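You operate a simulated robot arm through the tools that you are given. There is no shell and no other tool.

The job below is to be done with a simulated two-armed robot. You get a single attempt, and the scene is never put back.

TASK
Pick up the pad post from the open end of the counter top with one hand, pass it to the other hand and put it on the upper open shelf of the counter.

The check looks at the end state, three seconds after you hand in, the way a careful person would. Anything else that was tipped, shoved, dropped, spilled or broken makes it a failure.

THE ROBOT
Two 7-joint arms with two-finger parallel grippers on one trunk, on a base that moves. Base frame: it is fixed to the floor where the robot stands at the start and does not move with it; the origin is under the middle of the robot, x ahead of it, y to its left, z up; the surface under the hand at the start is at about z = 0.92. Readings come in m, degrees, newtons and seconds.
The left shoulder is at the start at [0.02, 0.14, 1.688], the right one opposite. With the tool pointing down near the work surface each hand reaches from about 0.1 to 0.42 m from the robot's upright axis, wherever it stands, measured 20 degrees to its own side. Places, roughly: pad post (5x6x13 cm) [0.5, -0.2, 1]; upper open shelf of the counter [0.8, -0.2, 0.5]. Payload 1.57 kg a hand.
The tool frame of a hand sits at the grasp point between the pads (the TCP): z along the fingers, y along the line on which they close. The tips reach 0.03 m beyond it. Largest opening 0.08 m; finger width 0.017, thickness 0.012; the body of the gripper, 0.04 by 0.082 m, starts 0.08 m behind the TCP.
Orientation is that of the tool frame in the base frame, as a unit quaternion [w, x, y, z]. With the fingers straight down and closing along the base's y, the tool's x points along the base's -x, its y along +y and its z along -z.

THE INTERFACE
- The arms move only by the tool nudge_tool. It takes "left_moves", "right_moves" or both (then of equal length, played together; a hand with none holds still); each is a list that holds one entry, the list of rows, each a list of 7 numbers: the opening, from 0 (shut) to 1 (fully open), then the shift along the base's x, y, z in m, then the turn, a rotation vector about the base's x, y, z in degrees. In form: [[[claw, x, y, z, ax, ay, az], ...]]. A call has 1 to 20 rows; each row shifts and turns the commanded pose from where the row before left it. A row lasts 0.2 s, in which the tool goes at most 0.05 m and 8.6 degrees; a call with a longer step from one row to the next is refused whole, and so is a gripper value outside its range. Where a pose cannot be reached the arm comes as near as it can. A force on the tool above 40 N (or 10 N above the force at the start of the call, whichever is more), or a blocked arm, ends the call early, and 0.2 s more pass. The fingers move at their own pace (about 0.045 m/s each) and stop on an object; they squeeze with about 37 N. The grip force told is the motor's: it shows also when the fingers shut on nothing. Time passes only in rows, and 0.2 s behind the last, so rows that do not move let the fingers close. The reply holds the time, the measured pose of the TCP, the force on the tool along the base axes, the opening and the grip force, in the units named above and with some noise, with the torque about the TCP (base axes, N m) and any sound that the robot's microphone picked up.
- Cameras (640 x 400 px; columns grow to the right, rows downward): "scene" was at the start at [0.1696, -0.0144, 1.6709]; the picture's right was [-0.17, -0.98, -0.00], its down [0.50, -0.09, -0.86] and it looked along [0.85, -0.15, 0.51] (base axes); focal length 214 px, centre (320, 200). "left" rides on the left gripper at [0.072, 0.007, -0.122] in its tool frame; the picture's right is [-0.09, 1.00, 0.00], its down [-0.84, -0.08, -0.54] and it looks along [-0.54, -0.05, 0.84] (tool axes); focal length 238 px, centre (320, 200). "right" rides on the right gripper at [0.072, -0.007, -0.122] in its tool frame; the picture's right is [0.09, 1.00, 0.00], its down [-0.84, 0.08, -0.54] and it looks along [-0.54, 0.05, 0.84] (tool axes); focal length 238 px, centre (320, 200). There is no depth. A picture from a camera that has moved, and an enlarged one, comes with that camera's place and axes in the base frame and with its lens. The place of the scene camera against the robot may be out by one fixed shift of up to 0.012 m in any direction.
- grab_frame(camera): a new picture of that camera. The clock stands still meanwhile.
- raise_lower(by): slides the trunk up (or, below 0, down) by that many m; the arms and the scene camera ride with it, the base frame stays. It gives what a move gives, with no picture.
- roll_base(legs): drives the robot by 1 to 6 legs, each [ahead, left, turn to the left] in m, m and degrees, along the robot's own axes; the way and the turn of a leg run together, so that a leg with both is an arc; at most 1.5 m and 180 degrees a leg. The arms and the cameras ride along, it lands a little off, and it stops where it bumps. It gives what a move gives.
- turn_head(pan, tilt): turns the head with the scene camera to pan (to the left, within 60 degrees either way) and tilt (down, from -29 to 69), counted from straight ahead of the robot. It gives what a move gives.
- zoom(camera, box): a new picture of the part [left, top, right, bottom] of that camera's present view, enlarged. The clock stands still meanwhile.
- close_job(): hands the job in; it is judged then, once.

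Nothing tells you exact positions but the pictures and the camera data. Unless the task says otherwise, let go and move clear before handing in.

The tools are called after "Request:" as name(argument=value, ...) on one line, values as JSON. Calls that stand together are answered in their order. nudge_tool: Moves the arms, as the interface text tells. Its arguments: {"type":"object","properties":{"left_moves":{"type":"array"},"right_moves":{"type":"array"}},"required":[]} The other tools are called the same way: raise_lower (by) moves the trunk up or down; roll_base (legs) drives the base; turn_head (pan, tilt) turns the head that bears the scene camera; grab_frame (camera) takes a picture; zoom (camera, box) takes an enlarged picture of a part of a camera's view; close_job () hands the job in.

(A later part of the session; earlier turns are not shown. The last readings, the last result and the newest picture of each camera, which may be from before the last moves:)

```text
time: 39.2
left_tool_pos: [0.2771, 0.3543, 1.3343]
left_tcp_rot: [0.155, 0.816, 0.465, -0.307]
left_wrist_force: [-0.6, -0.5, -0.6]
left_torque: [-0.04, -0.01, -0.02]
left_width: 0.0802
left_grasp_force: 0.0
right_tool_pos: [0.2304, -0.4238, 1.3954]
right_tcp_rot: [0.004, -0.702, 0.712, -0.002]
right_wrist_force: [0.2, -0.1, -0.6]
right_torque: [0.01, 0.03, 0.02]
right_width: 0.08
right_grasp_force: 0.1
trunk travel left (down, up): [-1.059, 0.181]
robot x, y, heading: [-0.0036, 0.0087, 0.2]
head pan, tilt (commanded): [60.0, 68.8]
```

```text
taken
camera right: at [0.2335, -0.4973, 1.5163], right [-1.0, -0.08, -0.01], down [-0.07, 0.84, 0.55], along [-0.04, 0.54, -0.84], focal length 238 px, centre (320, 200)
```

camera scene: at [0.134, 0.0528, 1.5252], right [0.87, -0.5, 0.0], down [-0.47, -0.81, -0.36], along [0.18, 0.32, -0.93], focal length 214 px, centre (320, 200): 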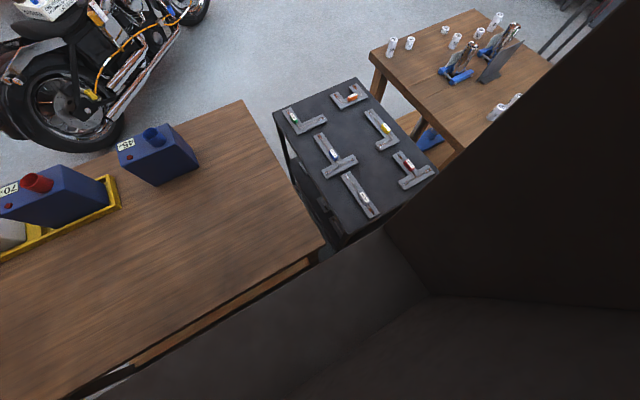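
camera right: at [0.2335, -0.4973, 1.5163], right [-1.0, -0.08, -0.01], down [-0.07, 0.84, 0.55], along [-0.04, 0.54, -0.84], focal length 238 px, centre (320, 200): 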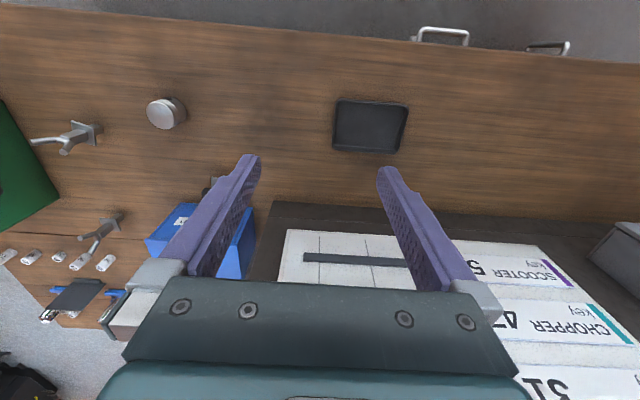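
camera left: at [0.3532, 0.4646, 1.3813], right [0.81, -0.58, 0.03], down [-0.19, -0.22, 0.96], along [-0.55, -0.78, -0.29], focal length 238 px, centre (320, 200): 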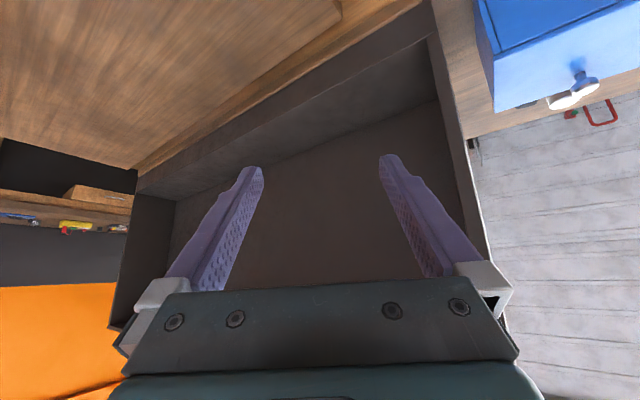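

The counter's right (−y) side has door handles, so that is its front. I'll tilt this camera up to see the robot's torso above the board.

Request:
nudge_tool(right_moves=[[[1, 0.0, 0, 0, 8, 0.6, 0], [1, 0.0, 0, 0, 8, 0.6, 0], [1, 0.0, 0, 0, 8, 0.6, 0], [1, 0.0, 0, 0, 8, 0.6, 0], [1, 0.0, 0, 0, 8, 0.6, 0], [1, 0.0, 0, 0, 8, 0.6, 0], [1, 0.0, 0, 0, 8, 0.6, 0], [1, 0.0, 0, 0, 8, 0.6, 0]]])

Request:
grab_frame(camera="right")

```text
time: 41.0
left_tool_pos: [0.2772, 0.3554, 1.3344]
left_tcp_rot: [0.155, 0.816, 0.464, -0.308]
left_wrist_force: [-0.2, -0.7, 1.1]
left_torque: [0.01, 0.0, 0.01]
left_width: 0.0799
left_grasp_force: 0.0
right_tool_pos: [0.2043, -0.3614, 1.3979]
right_tcp_rot: [0.341, -0.597, 0.609, 0.396]
right_wrist_force: [-0.1, -0.4, 0.6]
right_torque: [-0.01, -0.01, 0.0]
right_width: 0.0801
right_grasp_force: 0.1
right hand out of reach, approached as far as the arm can: row 6, 7, 8
trunk travel left (down, up): [-1.059, 0.181]
robot x, y, heading: [0.0017, 0.0082, -0.0]
head pan, tilt (commanded): [60.0, 68.8]
```

```text
taken
camera right: at [0.2129, -0.502, 1.3887], right [-1.0, -0.07, -0.01], down [0.0, -0.1, 0.99], along [-0.07, 0.99, 0.1], focal length 238 px, centre (320, 200)
```

right: 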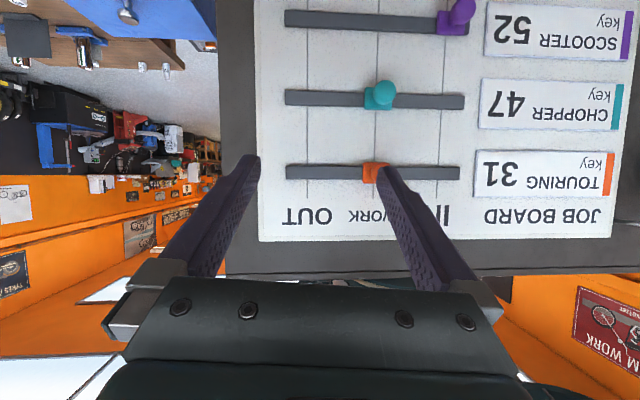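

The JOB BOARD panel is the rack's right wall, with its top edge near z ≈ 1.55. Before driving I'll put the head back up and test the trunk with a very small move.

Request:
turn_head(pan=0, tilt=-15)

Request:
raise_lower(by=0.02)

Request:
grab_frame(camera="scene")

```text
time: 42.6
left_tool_pos: [0.2771, 0.3546, 1.3344]
left_tcp_rot: [0.155, 0.816, 0.464, -0.307]
left_wrist_force: [-0.2, -0.7, -0.2]
left_torque: [-0.02, 0.03, -0.01]
left_width: 0.0799
left_grasp_force: 0.1
right_tool_pos: [0.204, -0.3615, 1.3992]
right_tcp_rot: [0.342, -0.596, 0.61, 0.395]
right_wrist_force: [1.4, 0.1, -0.5]
right_torque: [0.01, -0.02, 0.02]
right_width: 0.0803
right_grasp_force: 0.0
trunk travel left (down, up): [-1.059, 0.181]
robot x, y, heading: [-0.0, 0.0106, 0.3]
head pan, tilt (commanded): [0.0, -15.0]
```

```text
time: 43.2
left_tool_pos: [0.2768, 0.3521, 1.3525]
left_tcp_rot: [0.156, 0.816, 0.464, -0.308]
left_wrist_force: [-0.7, -0.3, -0.2]
left_torque: [-0.01, 0.0, -0.02]
left_width: 0.0801
left_grasp_force: 0.1
right_tool_pos: [0.2042, -0.3607, 1.4192]
right_tcp_rot: [0.341, -0.596, 0.61, 0.395]
right_wrist_force: [-0.9, -0.4, 0.1]
right_torque: [-0.03, -0.01, 0.0]
right_width: 0.0799
right_grasp_force: 0.1
trunk travel left (down, up): [-1.079, 0.161]
robot x, y, heading: [0.0026, 0.0102, -0.2]
head pan, tilt (commanded): [0.0, -15.0]
```

```text
taken
camera scene: at [0.1863, 0.0033, 1.6669], right [0.0, -1.0, 0.0], down [0.26, 0.0, -0.97], along [0.97, 0.0, 0.26], focal length 214 px, centre (320, 200)
```

scene: 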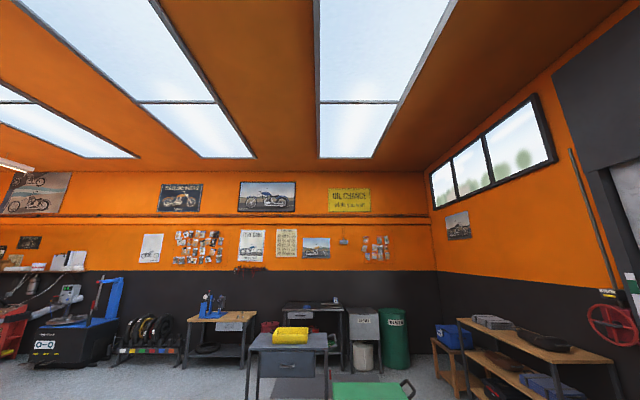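

The trunk does move now. The earlier block was a stale command, because the trunk had been resting on the rack above its commanded height. I'll raise it the rest of the way to clear the rack and get an overview.

Request:
raise_lower(by=0.15)

Request:
turn_head(pan=-15, tilt=45)

Request:
grab_frame(camera="scene")

```text
time: 45.0
left_tool_pos: [0.2769, 0.3527, 1.5042]
left_tcp_rot: [0.156, 0.816, 0.464, -0.308]
left_wrist_force: [0.5, 0.2, -0.1]
left_torque: [-0.03, 0.03, -0.02]
left_width: 0.08
left_grasp_force: 0.1
right_tool_pos: [0.2041, -0.3619, 1.5691]
right_tcp_rot: [0.341, -0.596, 0.61, 0.396]
right_wrist_force: [-0.8, 0.3, 0.0]
right_torque: [-0.01, -0.02, -0.03]
right_width: 0.08
right_grasp_force: 0.1
trunk travel left (down, up): [-1.229, 0.011]
robot x, y, heading: [-0.0015, 0.0023, 0.0]
head pan, tilt (commanded): [0.0, -15.0]
```

```text
time: 46.3
left_tool_pos: [0.2767, 0.3525, 1.5039]
left_tcp_rot: [0.156, 0.816, 0.463, -0.308]
left_wrist_force: [0.0, -0.3, -0.3]
left_torque: [0.0, -0.01, -0.01]
left_width: 0.0799
left_grasp_force: 0.1
right_tool_pos: [0.2037, -0.3616, 1.5691]
right_tcp_rot: [0.34, -0.597, 0.61, 0.396]
right_wrist_force: [0.1, 0.1, 0.4]
right_torque: [0.0, 0.02, 0.02]
right_width: 0.0797
right_grasp_force: 0.2
trunk travel left (down, up): [-1.229, 0.011]
robot x, y, heading: [0.0007, 0.0083, -0.2]
head pan, tilt (commanded): [-15.0, 45.0]
```

```text
taken
camera scene: at [0.1845, -0.0175, 1.7238], right [-0.26, -0.97, 0.0], down [-0.68, 0.18, -0.71], along [0.68, -0.18, -0.71], focal length 214 px, centre (320, 200)
```

scene: 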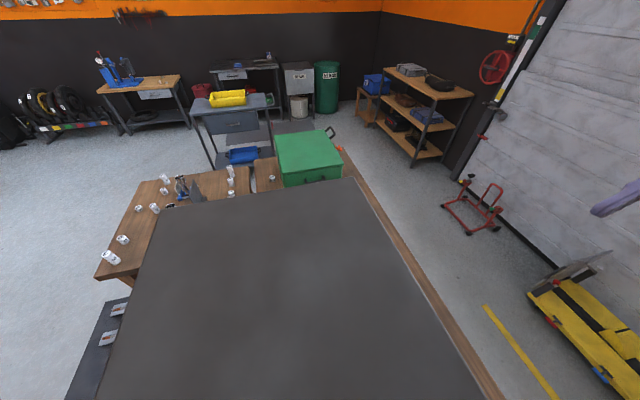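

The view is clear now: the rack's flat top sits at z ≈ 1.57 in front of and below me, and there is a free aisle on the right (y from −0.55 to about −1.4). I'll test the base with a small move to the right, away from nothing within a few centimetres.

Request:
roll_base(legs=[[0, -0.03, 0]])

Request:
grab_frame(camera="right")

```text
time: 47.1
left_tool_pos: [0.2764, 0.3216, 1.5033]
left_tcp_rot: [0.156, 0.816, 0.464, -0.307]
left_wrist_force: [0.2, 1.0, -0.3]
left_torque: [0.01, -0.01, 0.03]
left_width: 0.0799
left_grasp_force: 0.0
right_tool_pos: [0.2041, -0.3911, 1.5688]
right_tcp_rot: [0.341, -0.596, 0.61, 0.395]
right_wrist_force: [0.1, 0.0, 0.8]
right_torque: [0.04, -0.02, 0.01]
right_width: 0.08
right_grasp_force: 0.1
trunk travel left (down, up): [-1.229, 0.011]
robot x, y, heading: [0.0015, -0.0204, 0.0]
head pan, tilt (commanded): [-15.0, 45.0]
```

```text
taken
camera right: at [0.2129, -0.5331, 1.5598], right [-1.0, -0.07, -0.01], down [0.0, -0.1, 0.99], along [-0.07, 0.99, 0.1], focal length 238 px, centre (320, 200)
```

right: 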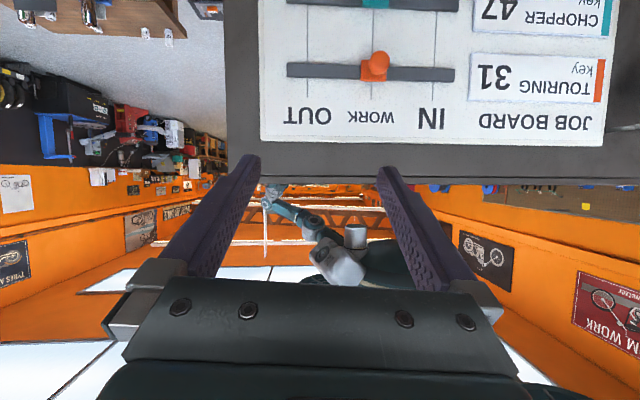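

The base moved freely, and the right camera shows my torso floating above the rack with nothing below it touching anything. Next I'll raise and straighten the left hand so it clears the rack top before I drive right.

Request:
nudge_tool(left_moves=[[[1, 0.0, 0.01, 0.01, 6.5, -4.65, 0.2], [1, 0.0, 0.01, 0.01, 6.5, -4.65, 0.2], [1, 0.0, 0, 0.01, 6.5, -4.65, 0.2], [1, 0.0, 0, 0.01, 6.5, -4.65, 0.2], [1, 0.0, 0, 0, 6, -4.3, 0.2], [1, 0.0, 0, 0, 0, 0, 8], [1, 0.0, 0, 0, 0, 0, 8], [1, 0.0, 0, 0, 0, 0, 8], [1, 0.0, 0, 0, 0, 0, 8], [1, 0.0, 0, 0, 0, 0, 8], [1, 0.0, 0, 0, 0, 0, 8], [1, 0.0, 0, 0, 0, 0, 8], [1, 0.0, 0, 0, 0, 0, 8], [1, 0.0, 0, 0, 0, 0, 8], [1, 0.0, 0, 0, 0, 0, 8], [1, 0.0, 0, 0, 0, 0, 8], [1, 0.0, 0, 0, 0, 0, 8], [1, 0.0, 0, 0, 0, 0, 8], [1, 0.0, 0, 0, 0, 0, 8], [1, 0.0, 0, 0, 0, 0, 8]]], right_moves=[[[1, 0.0, 0, 0, -8, -0.6, 0], [1, 0.0, 0, 0, -8, -0.6, 0], [1, 0.0, 0, 0, -8, -0.6, 0], [1, 0.0, 0, 0, -8, -0.6, 0], [1, 0.0, 0, 0, -8, -0.6, 0], [1, 0.0, 0, 0, -8, -0.6, 0], [1, 0.0, 0, 0, -8, -0.6, 0], [1, 0, 0, 0, -3, 0, 0], [1, 0.0, 0, 0, 0, 0, -8], [1, 0.0, 0, 0, 0, 0, -8], [1, 0.0, 0, 0, 0, 0, -8], [1, 0.0, 0, 0, 0, 0, -8], [1, 0.0, 0, 0, 0, 0, -8], [1, 0.0, 0, 0, 0, 0, -8], [1, 0.0, 0, 0, 0, 0, -8], [1, 0.0, 0, 0, 0, 0, -8], [1, 0.0, 0, 0, 0, 0, -8], [1, 0.0, 0, 0, 0, 0, -8], [1, 0.0, 0, 0, 0, 0, -8], [1, 0.0, 0, 0, 0, 0, 0]]])

```text
time: 51.3
left_tool_pos: [0.2766, 0.3439, 1.5444]
left_tcp_rot: [0.009, 0.002, 1.0, 0.014]
left_wrist_force: [0.6, -1.4, 0.1]
left_torque: [0.0, -0.03, 0.03]
left_width: 0.08
left_grasp_force: 0.0
right_tool_pos: [0.205, -0.3728, 1.5609]
right_tcp_rot: [0.032, -0.013, 0.999, 0.026]
right_wrist_force: [0.3, 0.4, 0.0]
right_torque: [-0.03, 0.05, -0.02]
right_width: 0.08
right_grasp_force: 0.0
trunk travel left (down, up): [-1.229, 0.011]
robot x, y, heading: [-0.0023, -0.0195, -0.1]
head pan, tilt (commanded): [-15.0, 45.0]
```

Both hands point down again. I'll lift both to about z = 1.67 so they clear the rack top.

Request:
nudge_tool(left_moves=[[[1, 0.0, -0.01, 0.03, 0, 0, 0], [1, 0.0, -0.01, 0.03, 0, 0, 0], [1, 0.0, -0.01, 0.03, 0, 0, 0], [1, 0.0, -0.01, 0.03, 0, 0, 0], [1, 0, 0, 0.01, 0, 0, 0]]], right_moves=[[[1, 0.0, 0.01, 0.03, 0, 0, 0], [1, 0.0, 0.01, 0.03, 0, 0, 0], [1, 0.0, 0.01, 0.03, 0, 0, 0], [1, 0.0, 0.01, 0.03, 0, 0, 0], [1, 0, 0, 0, 0, 0, 0]]])

Request:
grab_frame(camera="left")

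Request:
grab_frame(camera="right")

```text
time: 51.9
left_tool_pos: [0.2751, 0.3293, 1.5919]
left_tcp_rot: [0.009, 0.002, 1.0, 0.013]
left_wrist_force: [0.0, -0.1, -0.4]
left_torque: [-0.02, -0.02, -0.02]
left_width: 0.08
left_grasp_force: 0.2
right_tool_pos: [0.2076, -0.3214, 1.5923]
right_tcp_rot: [0.029, -0.031, 0.995, 0.088]
right_wrist_force: [0.9, 0.8, -0.5]
right_torque: [0.01, 0.01, 0.03]
right_width: 0.0799
right_grasp_force: 0.0
trunk travel left (down, up): [-1.229, 0.011]
robot x, y, heading: [0.0017, -0.0185, 0.0]
head pan, tilt (commanded): [-15.0, 45.0]
stopped in row 2 (right hand): the arm was blocked; the commanded pose is now the measured one
```

```text
taken
camera left: at [0.2008, 0.3339, 1.712], right [0.1, 0.99, 0.03], down [0.83, -0.1, 0.56], along [0.56, -0.03, -0.83], focal length 238 px, centre (320, 200)
```

left: 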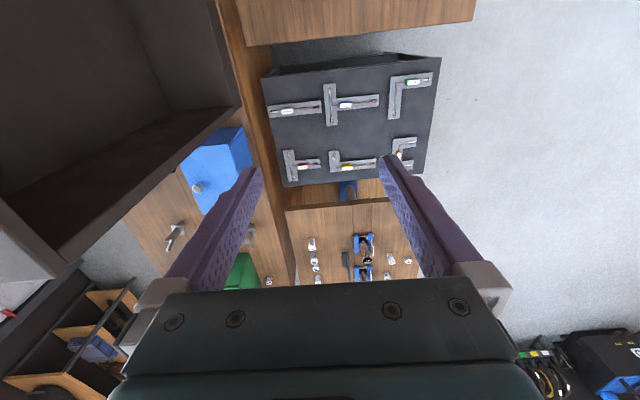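

```text
taken
camera right: at [0.1299, -0.3547, 1.7056], right [-0.16, 0.97, 0.17], down [0.8, 0.03, 0.6], along [0.58, 0.23, -0.78], focal length 238 px, centre (320, 200)
```

right: 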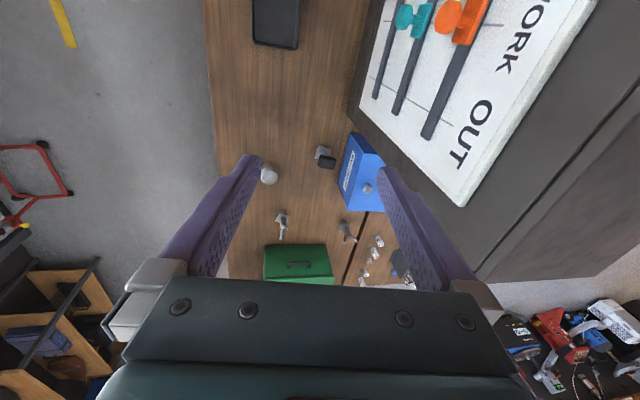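

The right arm stopped near a joint limit, which is fine. I'll finish raising only the left hand.

Request:
nudge_tool(left_moves=[[[1, 0.0, 0, 0.03, 0, 0, 0], [1, 0.0, 0, 0.03, 0, 0, 0], [1, 0.0, 0, 0.02, 0, 0, 0]]])

```text
time: 52.7
left_tool_pos: [0.2743, 0.3304, 1.6719]
left_tcp_rot: [0.01, 0.002, 1.0, 0.013]
left_wrist_force: [-0.5, -0.4, -0.3]
left_torque: [0.0, -0.01, -0.02]
left_width: 0.0801
left_grasp_force: 0.0
right_tool_pos: [0.2076, -0.3215, 1.5909]
right_tcp_rot: [0.03, -0.031, 0.995, 0.088]
right_wrist_force: [0.1, 0.0, 0.1]
right_torque: [-0.05, 0.03, 0.01]
right_width: 0.0798
right_grasp_force: 0.1
trunk travel left (down, up): [-1.229, 0.011]
robot x, y, heading: [-0.0036, -0.0225, 0.2]
head pan, tilt (commanded): [-15.0, 45.0]
```

Left hand is at z = 1.67, above the rack. I'll drive right by 0.15 m and check that nothing moves.

Request:
roll_base(legs=[[0, -0.15, 0]])

Request:
grab_frame(camera="scene")

Request:
grab_frame(camera="right")

```text
time: 54.0
left_tool_pos: [0.2759, 0.1793, 1.671]
left_tcp_rot: [0.009, 0.003, 1.0, 0.013]
left_wrist_force: [-0.2, 0.2, 0.6]
left_torque: [0.01, 0.02, 0.02]
left_width: 0.08
left_grasp_force: 0.0
right_tool_pos: [0.2074, -0.4728, 1.5921]
right_tcp_rot: [0.03, -0.029, 0.995, 0.087]
right_wrist_force: [0.3, -0.4, -1.2]
right_torque: [-0.02, 0.0, 0.0]
right_width: 0.0803
right_grasp_force: 0.0
trunk travel left (down, up): [-1.229, 0.011]
robot x, y, heading: [-0.0053, -0.174, -0.2]
head pan, tilt (commanded): [-15.0, 45.0]
```

```text
taken
camera scene: at [0.184, -0.1969, 1.7238], right [-0.26, -0.96, 0.0], down [-0.68, 0.19, -0.71], along [0.68, -0.19, -0.71], focal length 214 px, centre (320, 200)
```

scene: 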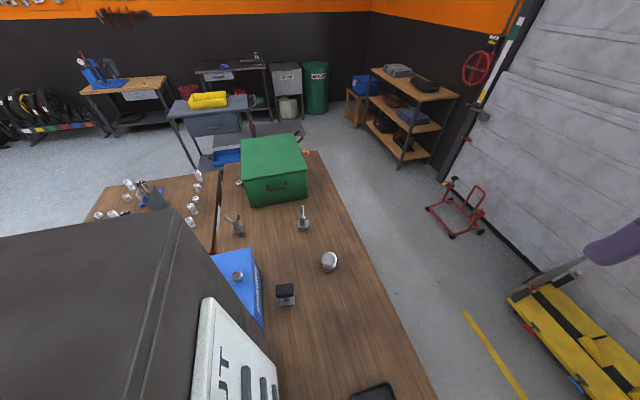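

```text
taken
camera right: at [0.1281, -0.5043, 1.7057], right [-0.15, 0.97, 0.17], down [0.8, 0.02, 0.6], along [0.58, 0.23, -0.78], focal length 238 px, centre (320, 200)
```

right: 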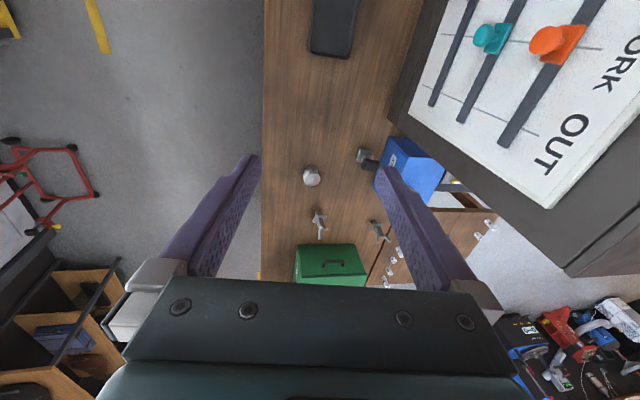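

The base moves freely, and I now see the counter clearly: the pad post stands to the left of the chrome-topped item, with other posts and boxes beyond. I'll continue right into the aisle.

Request:
roll_base(legs=[[0, -0.45, 0]])

Request:
turn_head(pan=20, tilt=45)

Request:
grab_frame(camera="scene")

Request:
grab_frame(camera="right")

```text
time: 56.7
left_tool_pos: [0.2756, -0.252, 1.6712]
left_tcp_rot: [0.009, 0.007, 1.0, 0.013]
left_wrist_force: [0.2, -0.2, 0.3]
left_torque: [0.02, 0.0, 0.01]
left_width: 0.0798
left_grasp_force: 0.1
right_tool_pos: [0.2017, -0.9033, 1.5916]
right_tcp_rot: [0.03, -0.026, 0.995, 0.088]
right_wrist_force: [0.0, 0.6, 0.4]
right_torque: [-0.01, 0.03, 0.0]
right_width: 0.0799
right_grasp_force: 0.0
trunk travel left (down, up): [-1.229, 0.011]
robot x, y, heading: [-0.0028, -0.6006, -0.6]
head pan, tilt (commanded): [-15.0, 45.0]
```

```text
time: 57.7
left_tool_pos: [0.2746, -0.2515, 1.6714]
left_tcp_rot: [0.01, 0.008, 1.0, 0.013]
left_wrist_force: [0.2, -0.2, -0.3]
left_torque: [0.0, 0.01, -0.02]
left_width: 0.08
left_grasp_force: 0.0
right_tool_pos: [0.201, -0.9033, 1.5924]
right_tcp_rot: [0.03, -0.026, 0.995, 0.088]
right_wrist_force: [-1.0, 0.2, -1.0]
right_torque: [-0.02, -0.01, 0.01]
right_width: 0.08
right_grasp_force: 0.1
trunk travel left (down, up): [-1.229, 0.011]
robot x, y, heading: [-0.0021, -0.6035, -0.8]
head pan, tilt (commanded): [20.0, 45.0]
```

```text
taken
camera scene: at [0.1791, -0.5793, 1.7238], right [0.33, -0.94, 0.0], down [-0.67, -0.23, -0.71], along [0.67, 0.23, -0.71], focal length 214 px, centre (320, 200)
```

scene: 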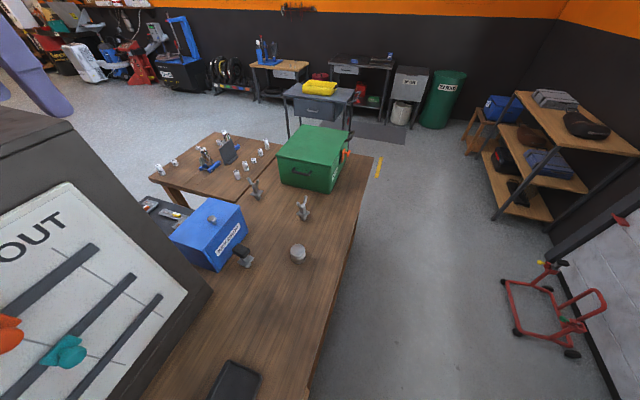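

```text
taken
camera right: at [0.123, -0.9351, 1.7056], right [-0.15, 0.97, 0.17], down [0.8, 0.02, 0.6], along [0.58, 0.22, -0.78], focal length 238 px, centre (320, 200)
```

right: 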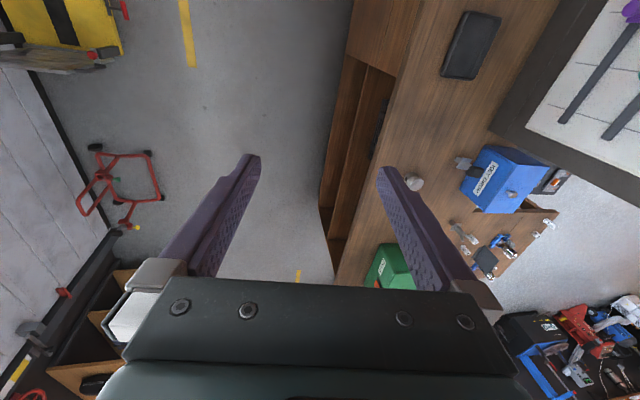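

From here I can see that the counter's right side has open shelves from about x ≈ 0.2 to its far end. I'll move farther into the aisle and ahead, then turn left to face the counter.

Request:
roll_base(legs=[[0, -0.4, 0], [0.55, 0, 0]])

Request:
grab_frame(camera="scene")

Request:
grab_frame(camera="right")

```text
time: 62.9
left_tool_pos: [0.8015, -0.6631, 1.671]
left_tcp_rot: [0.01, 0.008, 1.0, 0.013]
left_wrist_force: [-0.4, 0.6, 0.3]
left_torque: [0.0, 0.02, -0.03]
left_width: 0.0799
left_grasp_force: 0.0
right_tool_pos: [0.729, -1.3145, 1.5909]
right_tcp_rot: [0.03, -0.026, 0.995, 0.088]
right_wrist_force: [0.1, 0.2, -0.2]
right_torque: [0.0, 0.02, 0.0]
right_width: 0.0801
right_grasp_force: 0.0
trunk travel left (down, up): [-1.229, 0.011]
robot x, y, heading: [0.5243, -1.0134, -0.9]
head pan, tilt (commanded): [20.0, 45.0]
```

```text
taken
camera scene: at [0.7068, -0.9906, 1.7238], right [0.33, -0.94, 0.0], down [-0.67, -0.23, -0.71], along [0.67, 0.23, -0.71], focal length 214 px, centre (320, 200)
```

scene: 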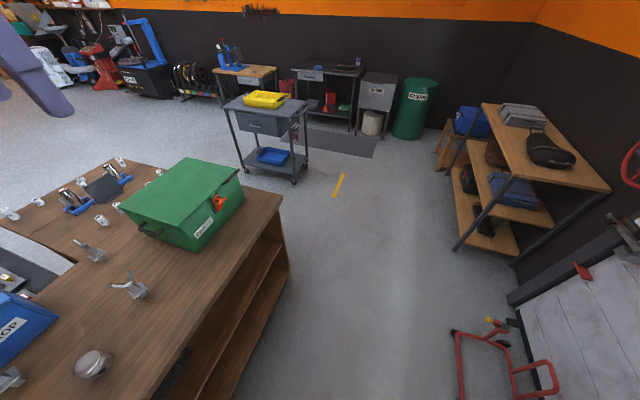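

```text
taken
camera right: at [0.6506, -1.3466, 1.7056], right [-0.15, 0.97, 0.17], down [0.8, 0.02, 0.6], along [0.58, 0.22, -0.78], focal length 238 px, centre (320, 200)
```

right: 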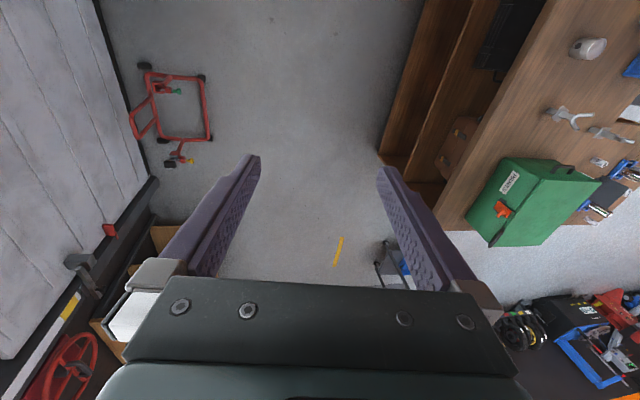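

Shelves open on this side, with some items inside. I'll turn left 90° to face the counter.

Request:
roll_base(legs=[[0, 0, 90.9]])

Request:
turn_head(pan=0, tilt=40)

Request:
grab_frame(camera="scene")

Request:
grab_frame(camera="right")

Request:
grab_frame(camera="left")

```text
time: 67.3
left_tool_pos: [0.1573, -0.7588, 1.67]
left_tcp_rot: [0.003, 0.727, -0.687, -0.016]
left_wrist_force: [0.2, 0.1, -0.4]
left_torque: [0.03, 0.02, 0.0]
left_width: 0.0799
left_grasp_force: 0.1
right_tool_pos: [0.8105, -0.7847, 1.5928]
right_tcp_rot: [0.044, 0.746, -0.659, -0.082]
right_wrist_force: [-0.5, -0.1, -0.4]
right_torque: [-0.01, -0.04, 0.02]
right_width: 0.0801
right_grasp_force: 0.0
trunk travel left (down, up): [-1.229, 0.011]
robot x, y, heading: [0.5223, -1.0086, 93.5]
head pan, tilt (commanded): [20.0, 45.0]
```

```text
time: 68.1
left_tool_pos: [0.1571, -0.7589, 1.6709]
left_tcp_rot: [0.003, 0.727, -0.687, -0.015]
left_wrist_force: [0.0, 0.0, 0.0]
left_torque: [-0.01, -0.05, 0.0]
left_width: 0.0799
left_grasp_force: 0.1
right_tool_pos: [0.8105, -0.785, 1.5914]
right_tcp_rot: [0.043, 0.747, -0.658, -0.083]
right_wrist_force: [-0.4, 0.8, 0.3]
right_torque: [0.02, 0.0, 0.03]
right_width: 0.0799
right_grasp_force: 0.0
trunk travel left (down, up): [-1.229, 0.011]
robot x, y, heading: [0.5247, -1.0124, 93.5]
head pan, tilt (commanded): [0.0, 40.0]
```

```text
taken
camera scene: at [0.5188, -0.8321, 1.731], right [1.0, 0.06, 0.0], down [0.04, -0.64, -0.77], along [-0.05, 0.76, -0.64], focal length 214 px, centre (320, 200)
```

scene: 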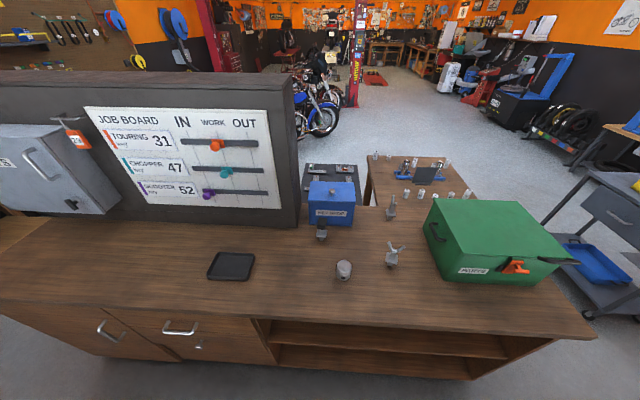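

```text
taken
camera right: at [0.8474, -0.8619, 1.7055], right [-0.96, -0.22, 0.17], down [-0.08, 0.8, 0.6], along [-0.26, 0.56, -0.78], focal length 238 px, centre (320, 200)
```

right: 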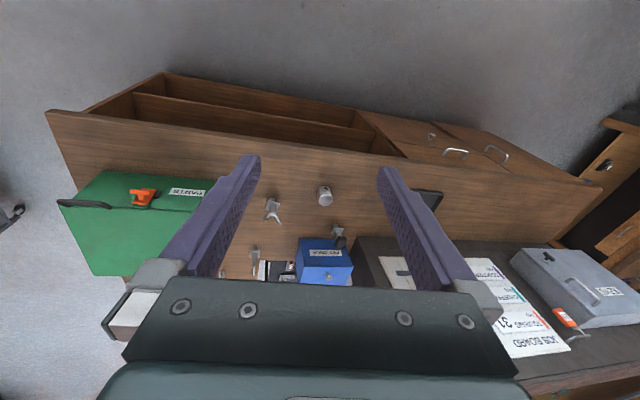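

```text
taken
camera left: at [0.157, -0.8316, 1.7913], right [-1.0, 0.04, 0.03], down [0.05, 0.83, 0.56], along [0.0, 0.56, -0.83], focal length 238 px, centre (320, 200)
```

left: 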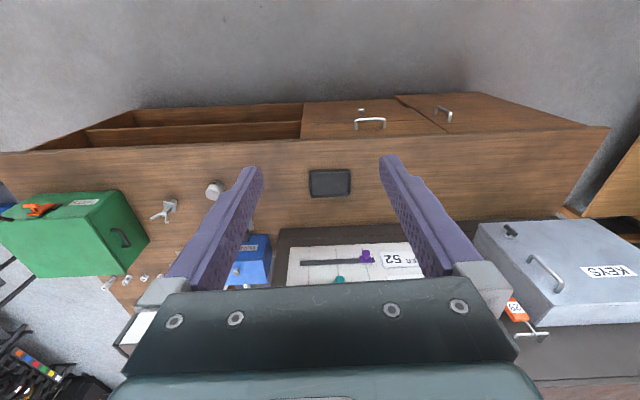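

This is the right working position. I'll zoom in on the pad post and its neighbours, and on the shelf.

Request:
zoom(camera="scene", box=[260, 170, 440, 300])

Request:
zoom(camera="scene", box=[220, 290, 600, 400])

```text
3.08 times, centred on (350, 235) of scene
camera zoom: at [0.5188, -0.8321, 1.731], right [1.0, 0.06, 0.0], down [0.04, -0.64, -0.77], along [-0.05, 0.76, -0.64], focal length 660 px, centre (228, 92)
```

zoom: 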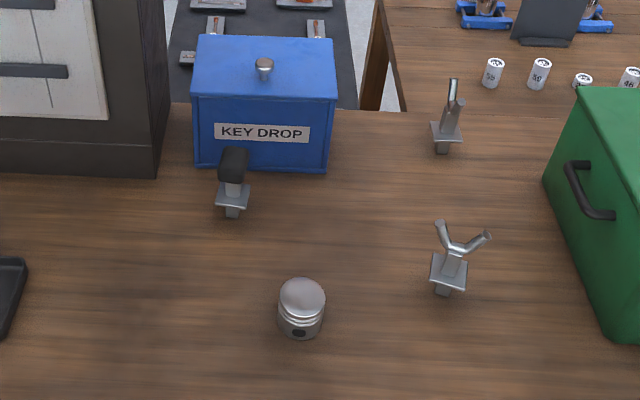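

```text
1.68 times, centred on (410, 345) of scene
camera zoom: at [0.5188, -0.8321, 1.731], right [1.0, 0.06, 0.0], down [0.04, -0.64, -0.77], along [-0.05, 0.76, -0.64], focal length 361 px, centre (168, -44)
```

zoom: 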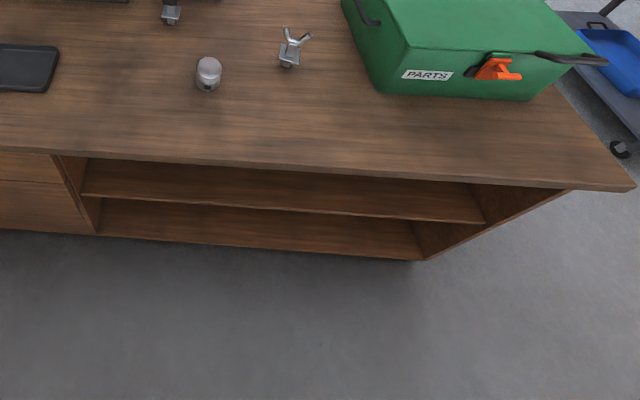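

The pad post is a jack adapter: a small peg and square plate below, and a black rubber block on top, at about (0.483, −0.165) with its top near z ≈ 1.05. The upper shelf (z ≈ 0.5) opens toward me. I'll square up and drive closer.

Request:
roll_base(legs=[[0, 0, -3.5], [0.2, -0.08, 0]])

Request:
grab_frame(camera="scene")

```text
time: 70.2
left_tool_pos: [0.2532, -0.5402, 1.6708]
left_tcp_rot: [-0.003, -0.706, 0.708, 0.016]
left_wrist_force: [-0.1, 0.5, -0.3]
left_torque: [0.01, 0.02, 0.02]
left_width: 0.08
left_grasp_force: 0.1
right_tool_pos: [0.9049, -0.6068, 1.5913]
right_tcp_rot: [0.042, 0.725, -0.683, -0.083]
right_wrist_force: [-0.2, -0.1, -0.5]
right_torque: [0.01, 0.03, -0.01]
right_width: 0.08
right_grasp_force: 0.0
trunk travel left (down, up): [-1.229, 0.011]
robot x, y, heading: [0.6076, -0.8138, 90.1]
head pan, tilt (commanded): [0.0, 40.0]
```

```text
taken
camera scene: at [0.6106, -0.6354, 1.731], right [1.0, 0.0, 0.0], down [0.0, -0.64, -0.77], along [0.0, 0.77, -0.64], focal length 214 px, centre (320, 200)
```

scene: 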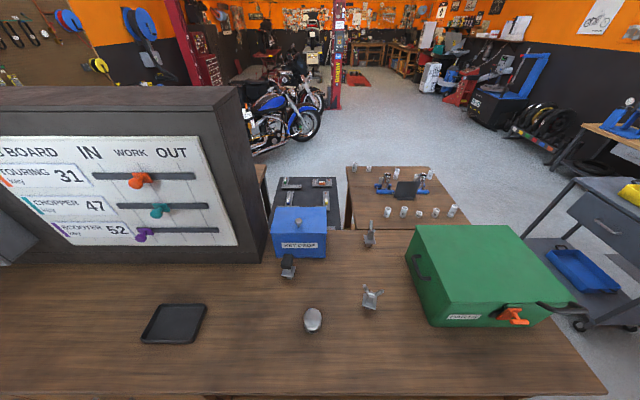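

Squared up at heading 90°. I'll zoom in on the post again, then lower the trunk by 0.3 m, with everything clear of the counter.

Request:
zoom(camera="scene", box=[250, 220, 410, 340])

Request:
raise_lower(by=-0.3)

Request:
grab_frame(camera="scene")

Request:
zoom(camera="scene", box=[230, 180, 390, 300])

```text
3.33 times, centred on (330, 280) of scene
camera zoom: at [0.6106, -0.6354, 1.731], right [1.0, 0.0, 0.0], down [0.0, -0.64, -0.77], along [0.0, 0.77, -0.64], focal length 715 px, centre (287, -67)
```

zoom: 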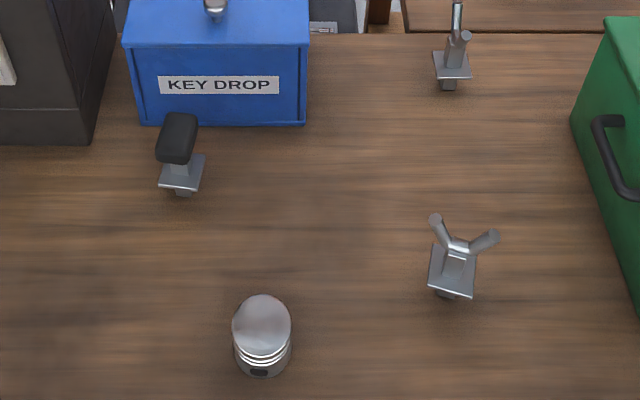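

```text
time: 73.2
left_tool_pos: [0.2534, -0.54, 1.3705]
left_tcp_rot: [-0.002, -0.706, 0.708, 0.016]
left_wrist_force: [0.1, -0.4, 0.0]
left_torque: [0.0, -0.02, 0.01]
left_width: 0.0802
left_grasp_force: 0.1
right_tool_pos: [0.9041, -0.6063, 1.291]
right_tcp_rot: [0.041, 0.726, -0.681, -0.082]
right_wrist_force: [0.2, 0.1, 0.3]
right_torque: [0.01, -0.01, -0.01]
right_width: 0.0805
right_grasp_force: 0.1
trunk travel left (down, up): [-0.929, 0.311]
robot x, y, heading: [0.6049, -0.8179, 89.9]
head pan, tilt (commanded): [0.0, 40.0]
```

```text
taken
camera scene: at [0.6106, -0.6354, 1.4311], right [1.0, 0.0, 0.0], down [0.0, -0.64, -0.77], along [0.0, 0.77, -0.64], focal length 214 px, centre (320, 200)
```

scene: 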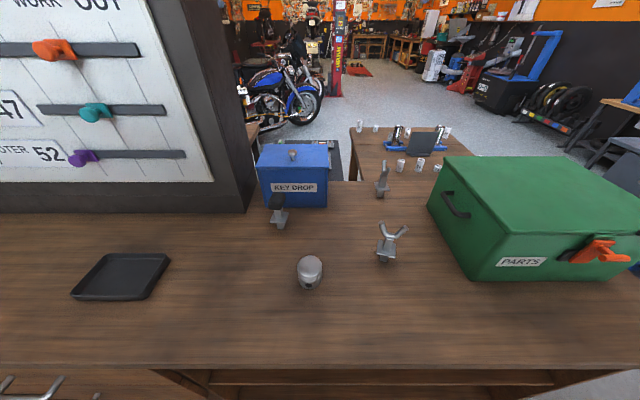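

```text
3.33 times, centred on (310, 240) of scene
camera zoom: at [0.6106, -0.6354, 1.4311], right [1.0, 0.0, 0.0], down [0.0, -0.64, -0.77], along [0.0, 0.77, -0.64], focal length 715 px, centre (353, 67)
```

zoom: 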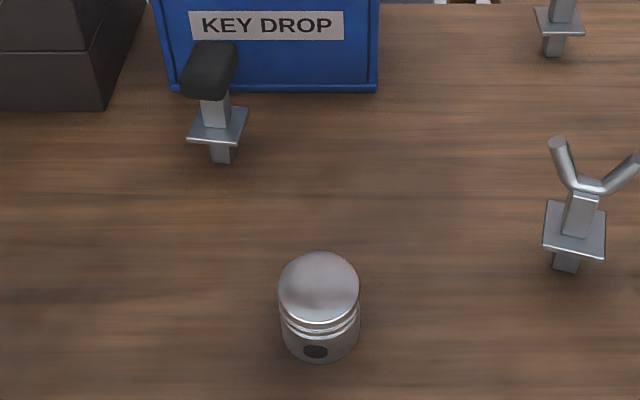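

The post is clear: peg, plate at z ≈ 0.965, a 2.5 cm square neck, and a rubber pad from about z ≈ 1.02 to 1.05. The plan is for the left hand to pick it by the pad from above and the right hand to take it by the neck and shelve it. I'll drive 0.13 m closer first.

Request:
roll_base(legs=[[0.13, 0, 0]])

Request:
grab_frame(camera="scene")

```text
time: 74.5
left_tool_pos: [0.252, -0.4113, 1.3713]
left_tcp_rot: [0.002, 0.707, -0.707, -0.016]
left_wrist_force: [0.0, 0.0, -0.4]
left_torque: [-0.04, 0.02, 0.03]
left_width: 0.0799
left_grasp_force: 0.0
right_tool_pos: [0.9049, -0.4749, 1.2926]
right_tcp_rot: [0.042, 0.728, -0.68, -0.084]
right_wrist_force: [-0.3, 0.4, -0.5]
right_torque: [0.0, 0.01, -0.04]
right_width: 0.0801
right_grasp_force: 0.3
trunk travel left (down, up): [-0.929, 0.311]
robot x, y, heading: [0.6041, -0.6854, 90.1]
head pan, tilt (commanded): [0.0, 40.0]
```

```text
taken
camera scene: at [0.6096, -0.5054, 1.431], right [1.0, 0.0, 0.0], down [0.0, -0.64, -0.77], along [0.0, 0.77, -0.64], focal length 214 px, centre (320, 200)
```

scene: 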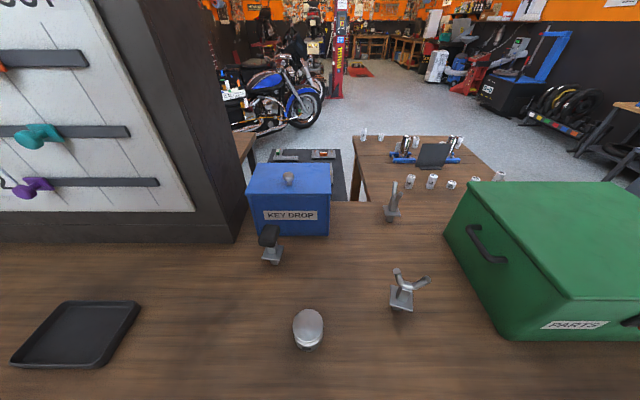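

The left hand is off to the left of the head. I'll bring it around to hover above and in front of the post at z ≈ 1.3, keeping it away from the head and the job board.

Request:
nudge_tool(left_moves=[[[1, 0.027, 0.033, -0.01, -1.1, -1.4, 0], [1, 0.027, 0.033, -0.01, 0, 0, 0], [1, 0.027, 0.033, -0.01, 0, 0, 0], [1, 0.027, 0.033, -0.01, 0, 0, 0], [1, 0.031, 0.02, -0.0075, 0, 0, 0], [1, 0.031, 0.02, -0.0075, 0, 0, 0], [1, 0.031, 0.02, -0.0075, 0, 0, 0], [1, 0.031, 0.02, -0.0075, 0, 0, 0]]])

Request:
grab_frame(camera="left")

Request:
grab_frame(camera="scene")

```text
time: 76.3
left_tool_pos: [0.4767, -0.2108, 1.3029]
left_tcp_rot: [0.0, -0.706, 0.708, 0.002]
left_wrist_force: [-0.7, 0.4, -0.2]
left_torque: [-0.02, 0.0, 0.0]
left_width: 0.0801
left_grasp_force: 0.0
left hand out of reach, approached as far as the arm can: row 8
right_tool_pos: [0.9032, -0.4746, 1.292]
right_tcp_rot: [0.041, 0.727, -0.68, -0.083]
right_wrist_force: [0.1, 0.5, 0.4]
right_torque: [0.0, -0.01, 0.0]
right_width: 0.08
right_grasp_force: 0.0
trunk travel left (down, up): [-0.929, 0.311]
robot x, y, heading: [0.6053, -0.6821, 90.2]
head pan, tilt (commanded): [0.0, 40.0]
```

```text
taken
camera left: at [0.4707, -0.2817, 1.4244], right [-1.0, 0.1, 0.0], down [0.08, 0.83, 0.54], along [0.05, 0.54, -0.84], focal length 238 px, centre (320, 200)
```

left: 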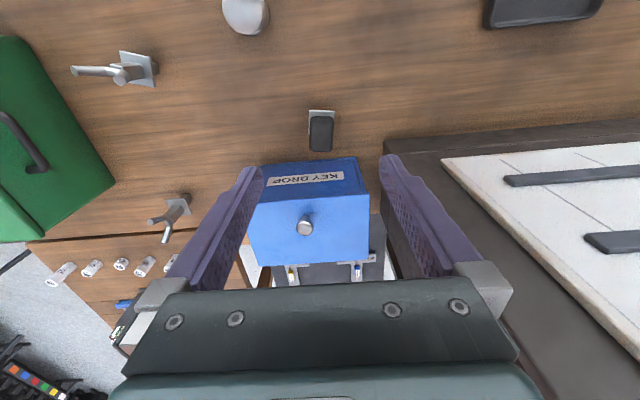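

```text
taken
camera scene: at [0.6095, -0.5054, 1.431], right [1.0, 0.0, 0.0], down [0.0, -0.64, -0.77], along [0.0, 0.77, -0.64], focal length 214 px, centre (320, 200)
```

scene: 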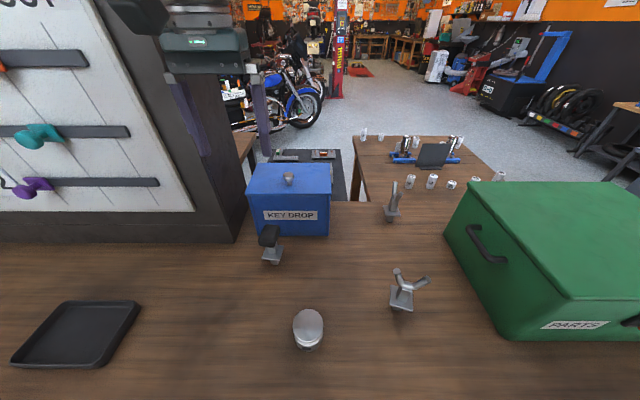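

The arm hit its reach limit there, so I need the robot about 0.1 m closer. From the left camera the pad's centre is at (0.480, −0.166) and it is 4 cm wide. I'll pull the hand back a little, drive forward, then view again.

Request:
nudge_tool(left_moves=[[[1, 0.0, -0.03, 0, 0, 0, 0], [1, 0.0, -0.03, 0, 0, 0, 0], [1, 0, -0.02, 0, 0, 0, 0]]])

Request:
roll_base(legs=[[0.1, 0, 0]])

Request:
grab_frame(camera="left")

Request:
grab_frame(camera="scene")

```text
time: 77.1
left_tool_pos: [0.479, -0.2908, 1.3028]
left_tcp_rot: [0.002, 0.707, -0.707, 0.0]
left_wrist_force: [0.4, 0.5, -0.8]
left_torque: [0.0, 0.05, -0.03]
left_width: 0.0802
left_grasp_force: 0.1
right_tool_pos: [0.9034, -0.4751, 1.2923]
right_tcp_rot: [0.042, 0.727, -0.68, -0.083]
right_wrist_force: [0.8, -1.4, 0.3]
right_torque: [0.01, 0.03, 0.0]
right_width: 0.08
right_grasp_force: 0.1
trunk travel left (down, up): [-0.929, 0.311]
robot x, y, heading: [0.604, -0.6878, 90.3]
head pan, tilt (commanded): [0.0, 40.0]
```

```text
time: 78.2
left_tool_pos: [0.4786, -0.1938, 1.3025]
left_tcp_rot: [0.001, 0.707, -0.707, 0.0]
left_wrist_force: [0.6, 0.7, -0.2]
left_torque: [-0.03, 0.01, 0.01]
left_width: 0.0802
left_grasp_force: 0.1
right_tool_pos: [0.905, -0.3802, 1.2926]
right_tcp_rot: [0.04, 0.727, -0.681, -0.084]
right_wrist_force: [-0.6, 0.1, -0.5]
right_torque: [0.0, 0.0, 0.02]
right_width: 0.0799
right_grasp_force: 0.0
trunk travel left (down, up): [-0.929, 0.311]
robot x, y, heading: [0.6027, -0.5867, 90.2]
head pan, tilt (commanded): [0.0, 40.0]
```

```text
taken
camera left: at [0.4715, -0.2647, 1.4242], right [-1.0, 0.09, 0.0], down [0.08, 0.84, 0.54], along [0.05, 0.54, -0.84], focal length 238 px, centre (320, 200)
```

left: 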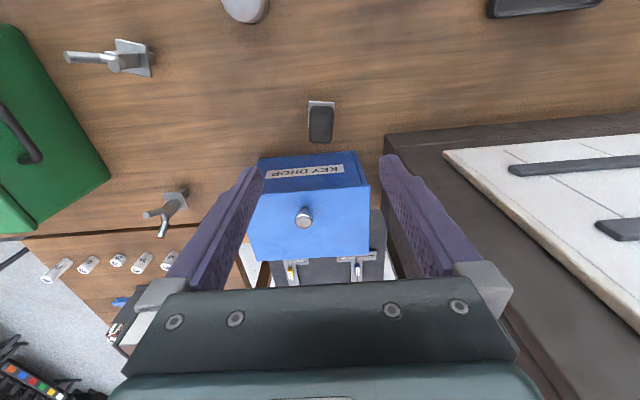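

```text
taken
camera scene: at [0.6092, -0.4093, 1.431], right [1.0, 0.0, 0.0], down [0.0, -0.64, -0.77], along [0.0, 0.77, -0.64], focal length 214 px, centre (320, 200)
```

scene: 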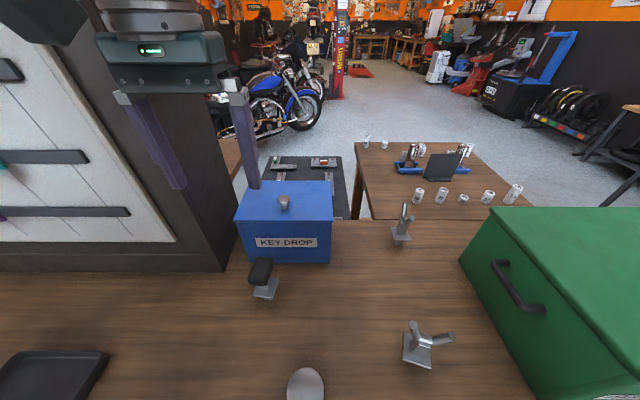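

Pad centre measures (0.480, −0.164). I'll align over it and descend to z ≈ 1.15, then check again.

Request:
nudge_tool(left_moves=[[[1, 0.0005, 0.01, -0.03, 0, 0, 0], [1, 0.0005, 0.01, -0.03, 0, 0, 0], [1, 0.0005, 0.008, -0.03, 0, 0, 0], [1, 0, 0, -0.03, 0, 0, 0], [1, 0, 0, -0.03, 0, 0, 0]]])

Request:
grab_frame(camera="left")

Request:
zoom(camera="scene", box=[100, 140, 340, 320])

```text
time: 79.4
left_tool_pos: [0.48, -0.1687, 1.1512]
left_tcp_rot: [-0.001, -0.706, 0.708, 0.0]
left_wrist_force: [-0.5, 0.2, 0.4]
left_torque: [-0.03, 0.0, 0.0]
left_width: 0.0797
left_grasp_force: 0.1
right_tool_pos: [0.9031, -0.3789, 1.2917]
right_tcp_rot: [0.041, 0.727, -0.68, -0.083]
right_wrist_force: [0.2, 0.0, 0.0]
right_torque: [0.03, -0.01, 0.0]
right_width: 0.0803
right_grasp_force: 0.1
trunk travel left (down, up): [-0.929, 0.311]
robot x, y, heading: [0.603, -0.5874, 90.2]
head pan, tilt (commanded): [0.0, 40.0]
```

```text
taken
camera left: at [0.4729, -0.239, 1.2722], right [-1.0, 0.09, 0.0], down [0.08, 0.84, 0.54], along [0.05, 0.54, -0.84], focal length 238 px, centre (320, 200)
```

left: 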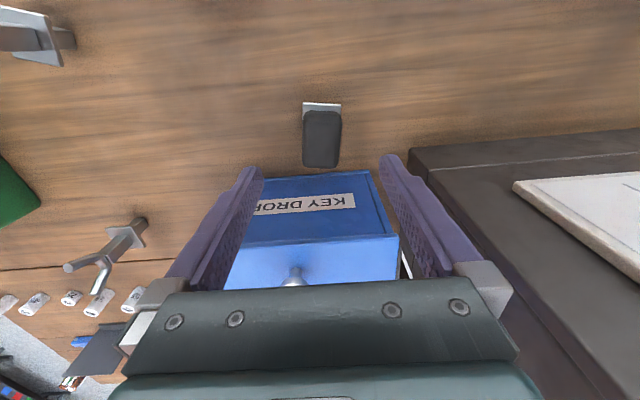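

```text
2.22 times, centred on (220, 230) of scene
camera zoom: at [0.6091, -0.4092, 1.4311], right [1.0, 0.0, 0.0], down [0.0, -0.64, -0.77], along [0.0, 0.77, -0.64], focal length 477 px, centre (542, 133)
```

zoom: 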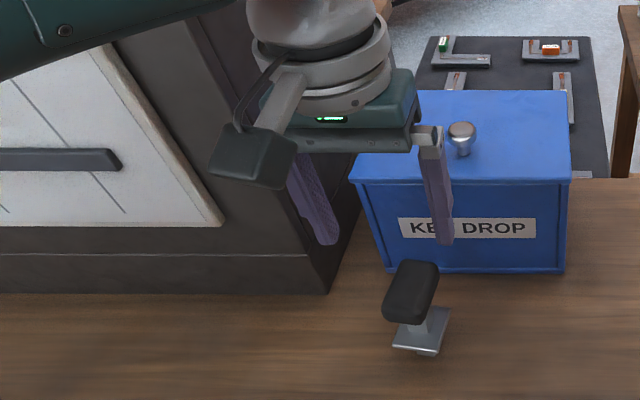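

The pad is about 3.7 × 5.5 cm with its centre near (0.479, −0.164) and is yawed slightly, and it stands 7 cm in front of the blue box. I'll descend straight down with the fingers open around it to TCP z ≈ 1.047.

Request:
nudge_tool(left_moves=[[[1, -0.0005, 0.004, -0.02, 0, 0, -4], [1, 0, 0, -0.03, 0, 0, 0], [1, 0, 0, -0.025, 0, 0, 0], [1, 0, 0, -0.015, 0, 0, 0], [1, 0, 0, -0.014, 0, 0, 0], [1, 0, 0, 0, 0, 0, 0]]])

Request:
grab_frame(camera="left")

Request:
zoom(camera="scene", box=[160, 180, 340, 315])

```text
time: 80.8
left_tool_pos: [0.4731, -0.1978, 1.0792]
left_tcp_rot: [0.0, -0.682, 0.731, 0.001]
left_wrist_force: [-0.3, 0.5, 0.0]
left_torque: [0.01, -0.01, -0.02]
left_width: 0.0798
left_grasp_force: 0.1
left hand out of reach, approached as far as the arm can: row 1, 2, 3, 4, 5
right_tool_pos: [0.9032, -0.3793, 1.2935]
right_tcp_rot: [0.04, 0.727, -0.68, -0.083]
right_wrist_force: [0.2, 0.6, 0.2]
right_torque: [0.01, 0.04, 0.01]
right_width: 0.0802
right_grasp_force: 0.1
trunk travel left (down, up): [-0.929, 0.311]
robot x, y, heading: [0.6045, -0.5863, 90.3]
head pan, tilt (commanded): [0.0, 40.0]
```

```text
taken
camera left: at [0.4602, -0.2671, 1.2002], right [-0.99, 0.16, 0.0], down [0.14, 0.83, 0.54], along [0.09, 0.53, -0.84], focal length 238 px, centre (320, 200)
```

left: 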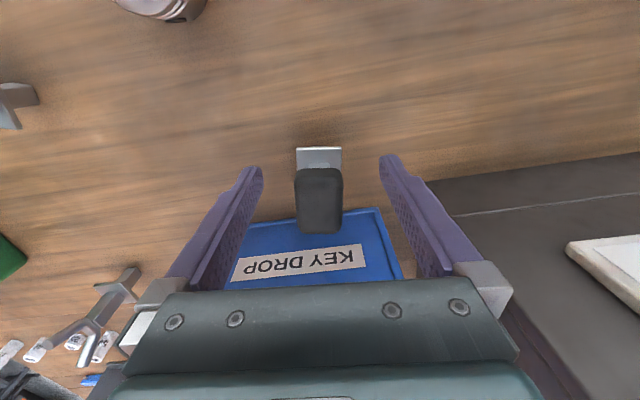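

```text
2.96 times, centred on (250, 248) of scene
camera zoom: at [0.6092, -0.4092, 1.431], right [1.0, 0.0, 0.0], down [0.0, -0.64, -0.77], along [0.0, 0.77, -0.64], focal length 636 px, centre (527, 59)
```

zoom: 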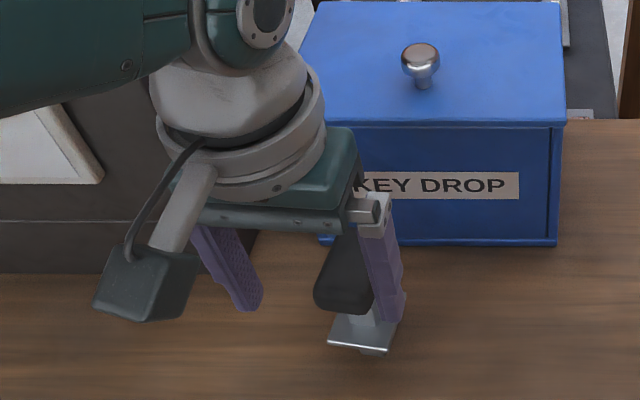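

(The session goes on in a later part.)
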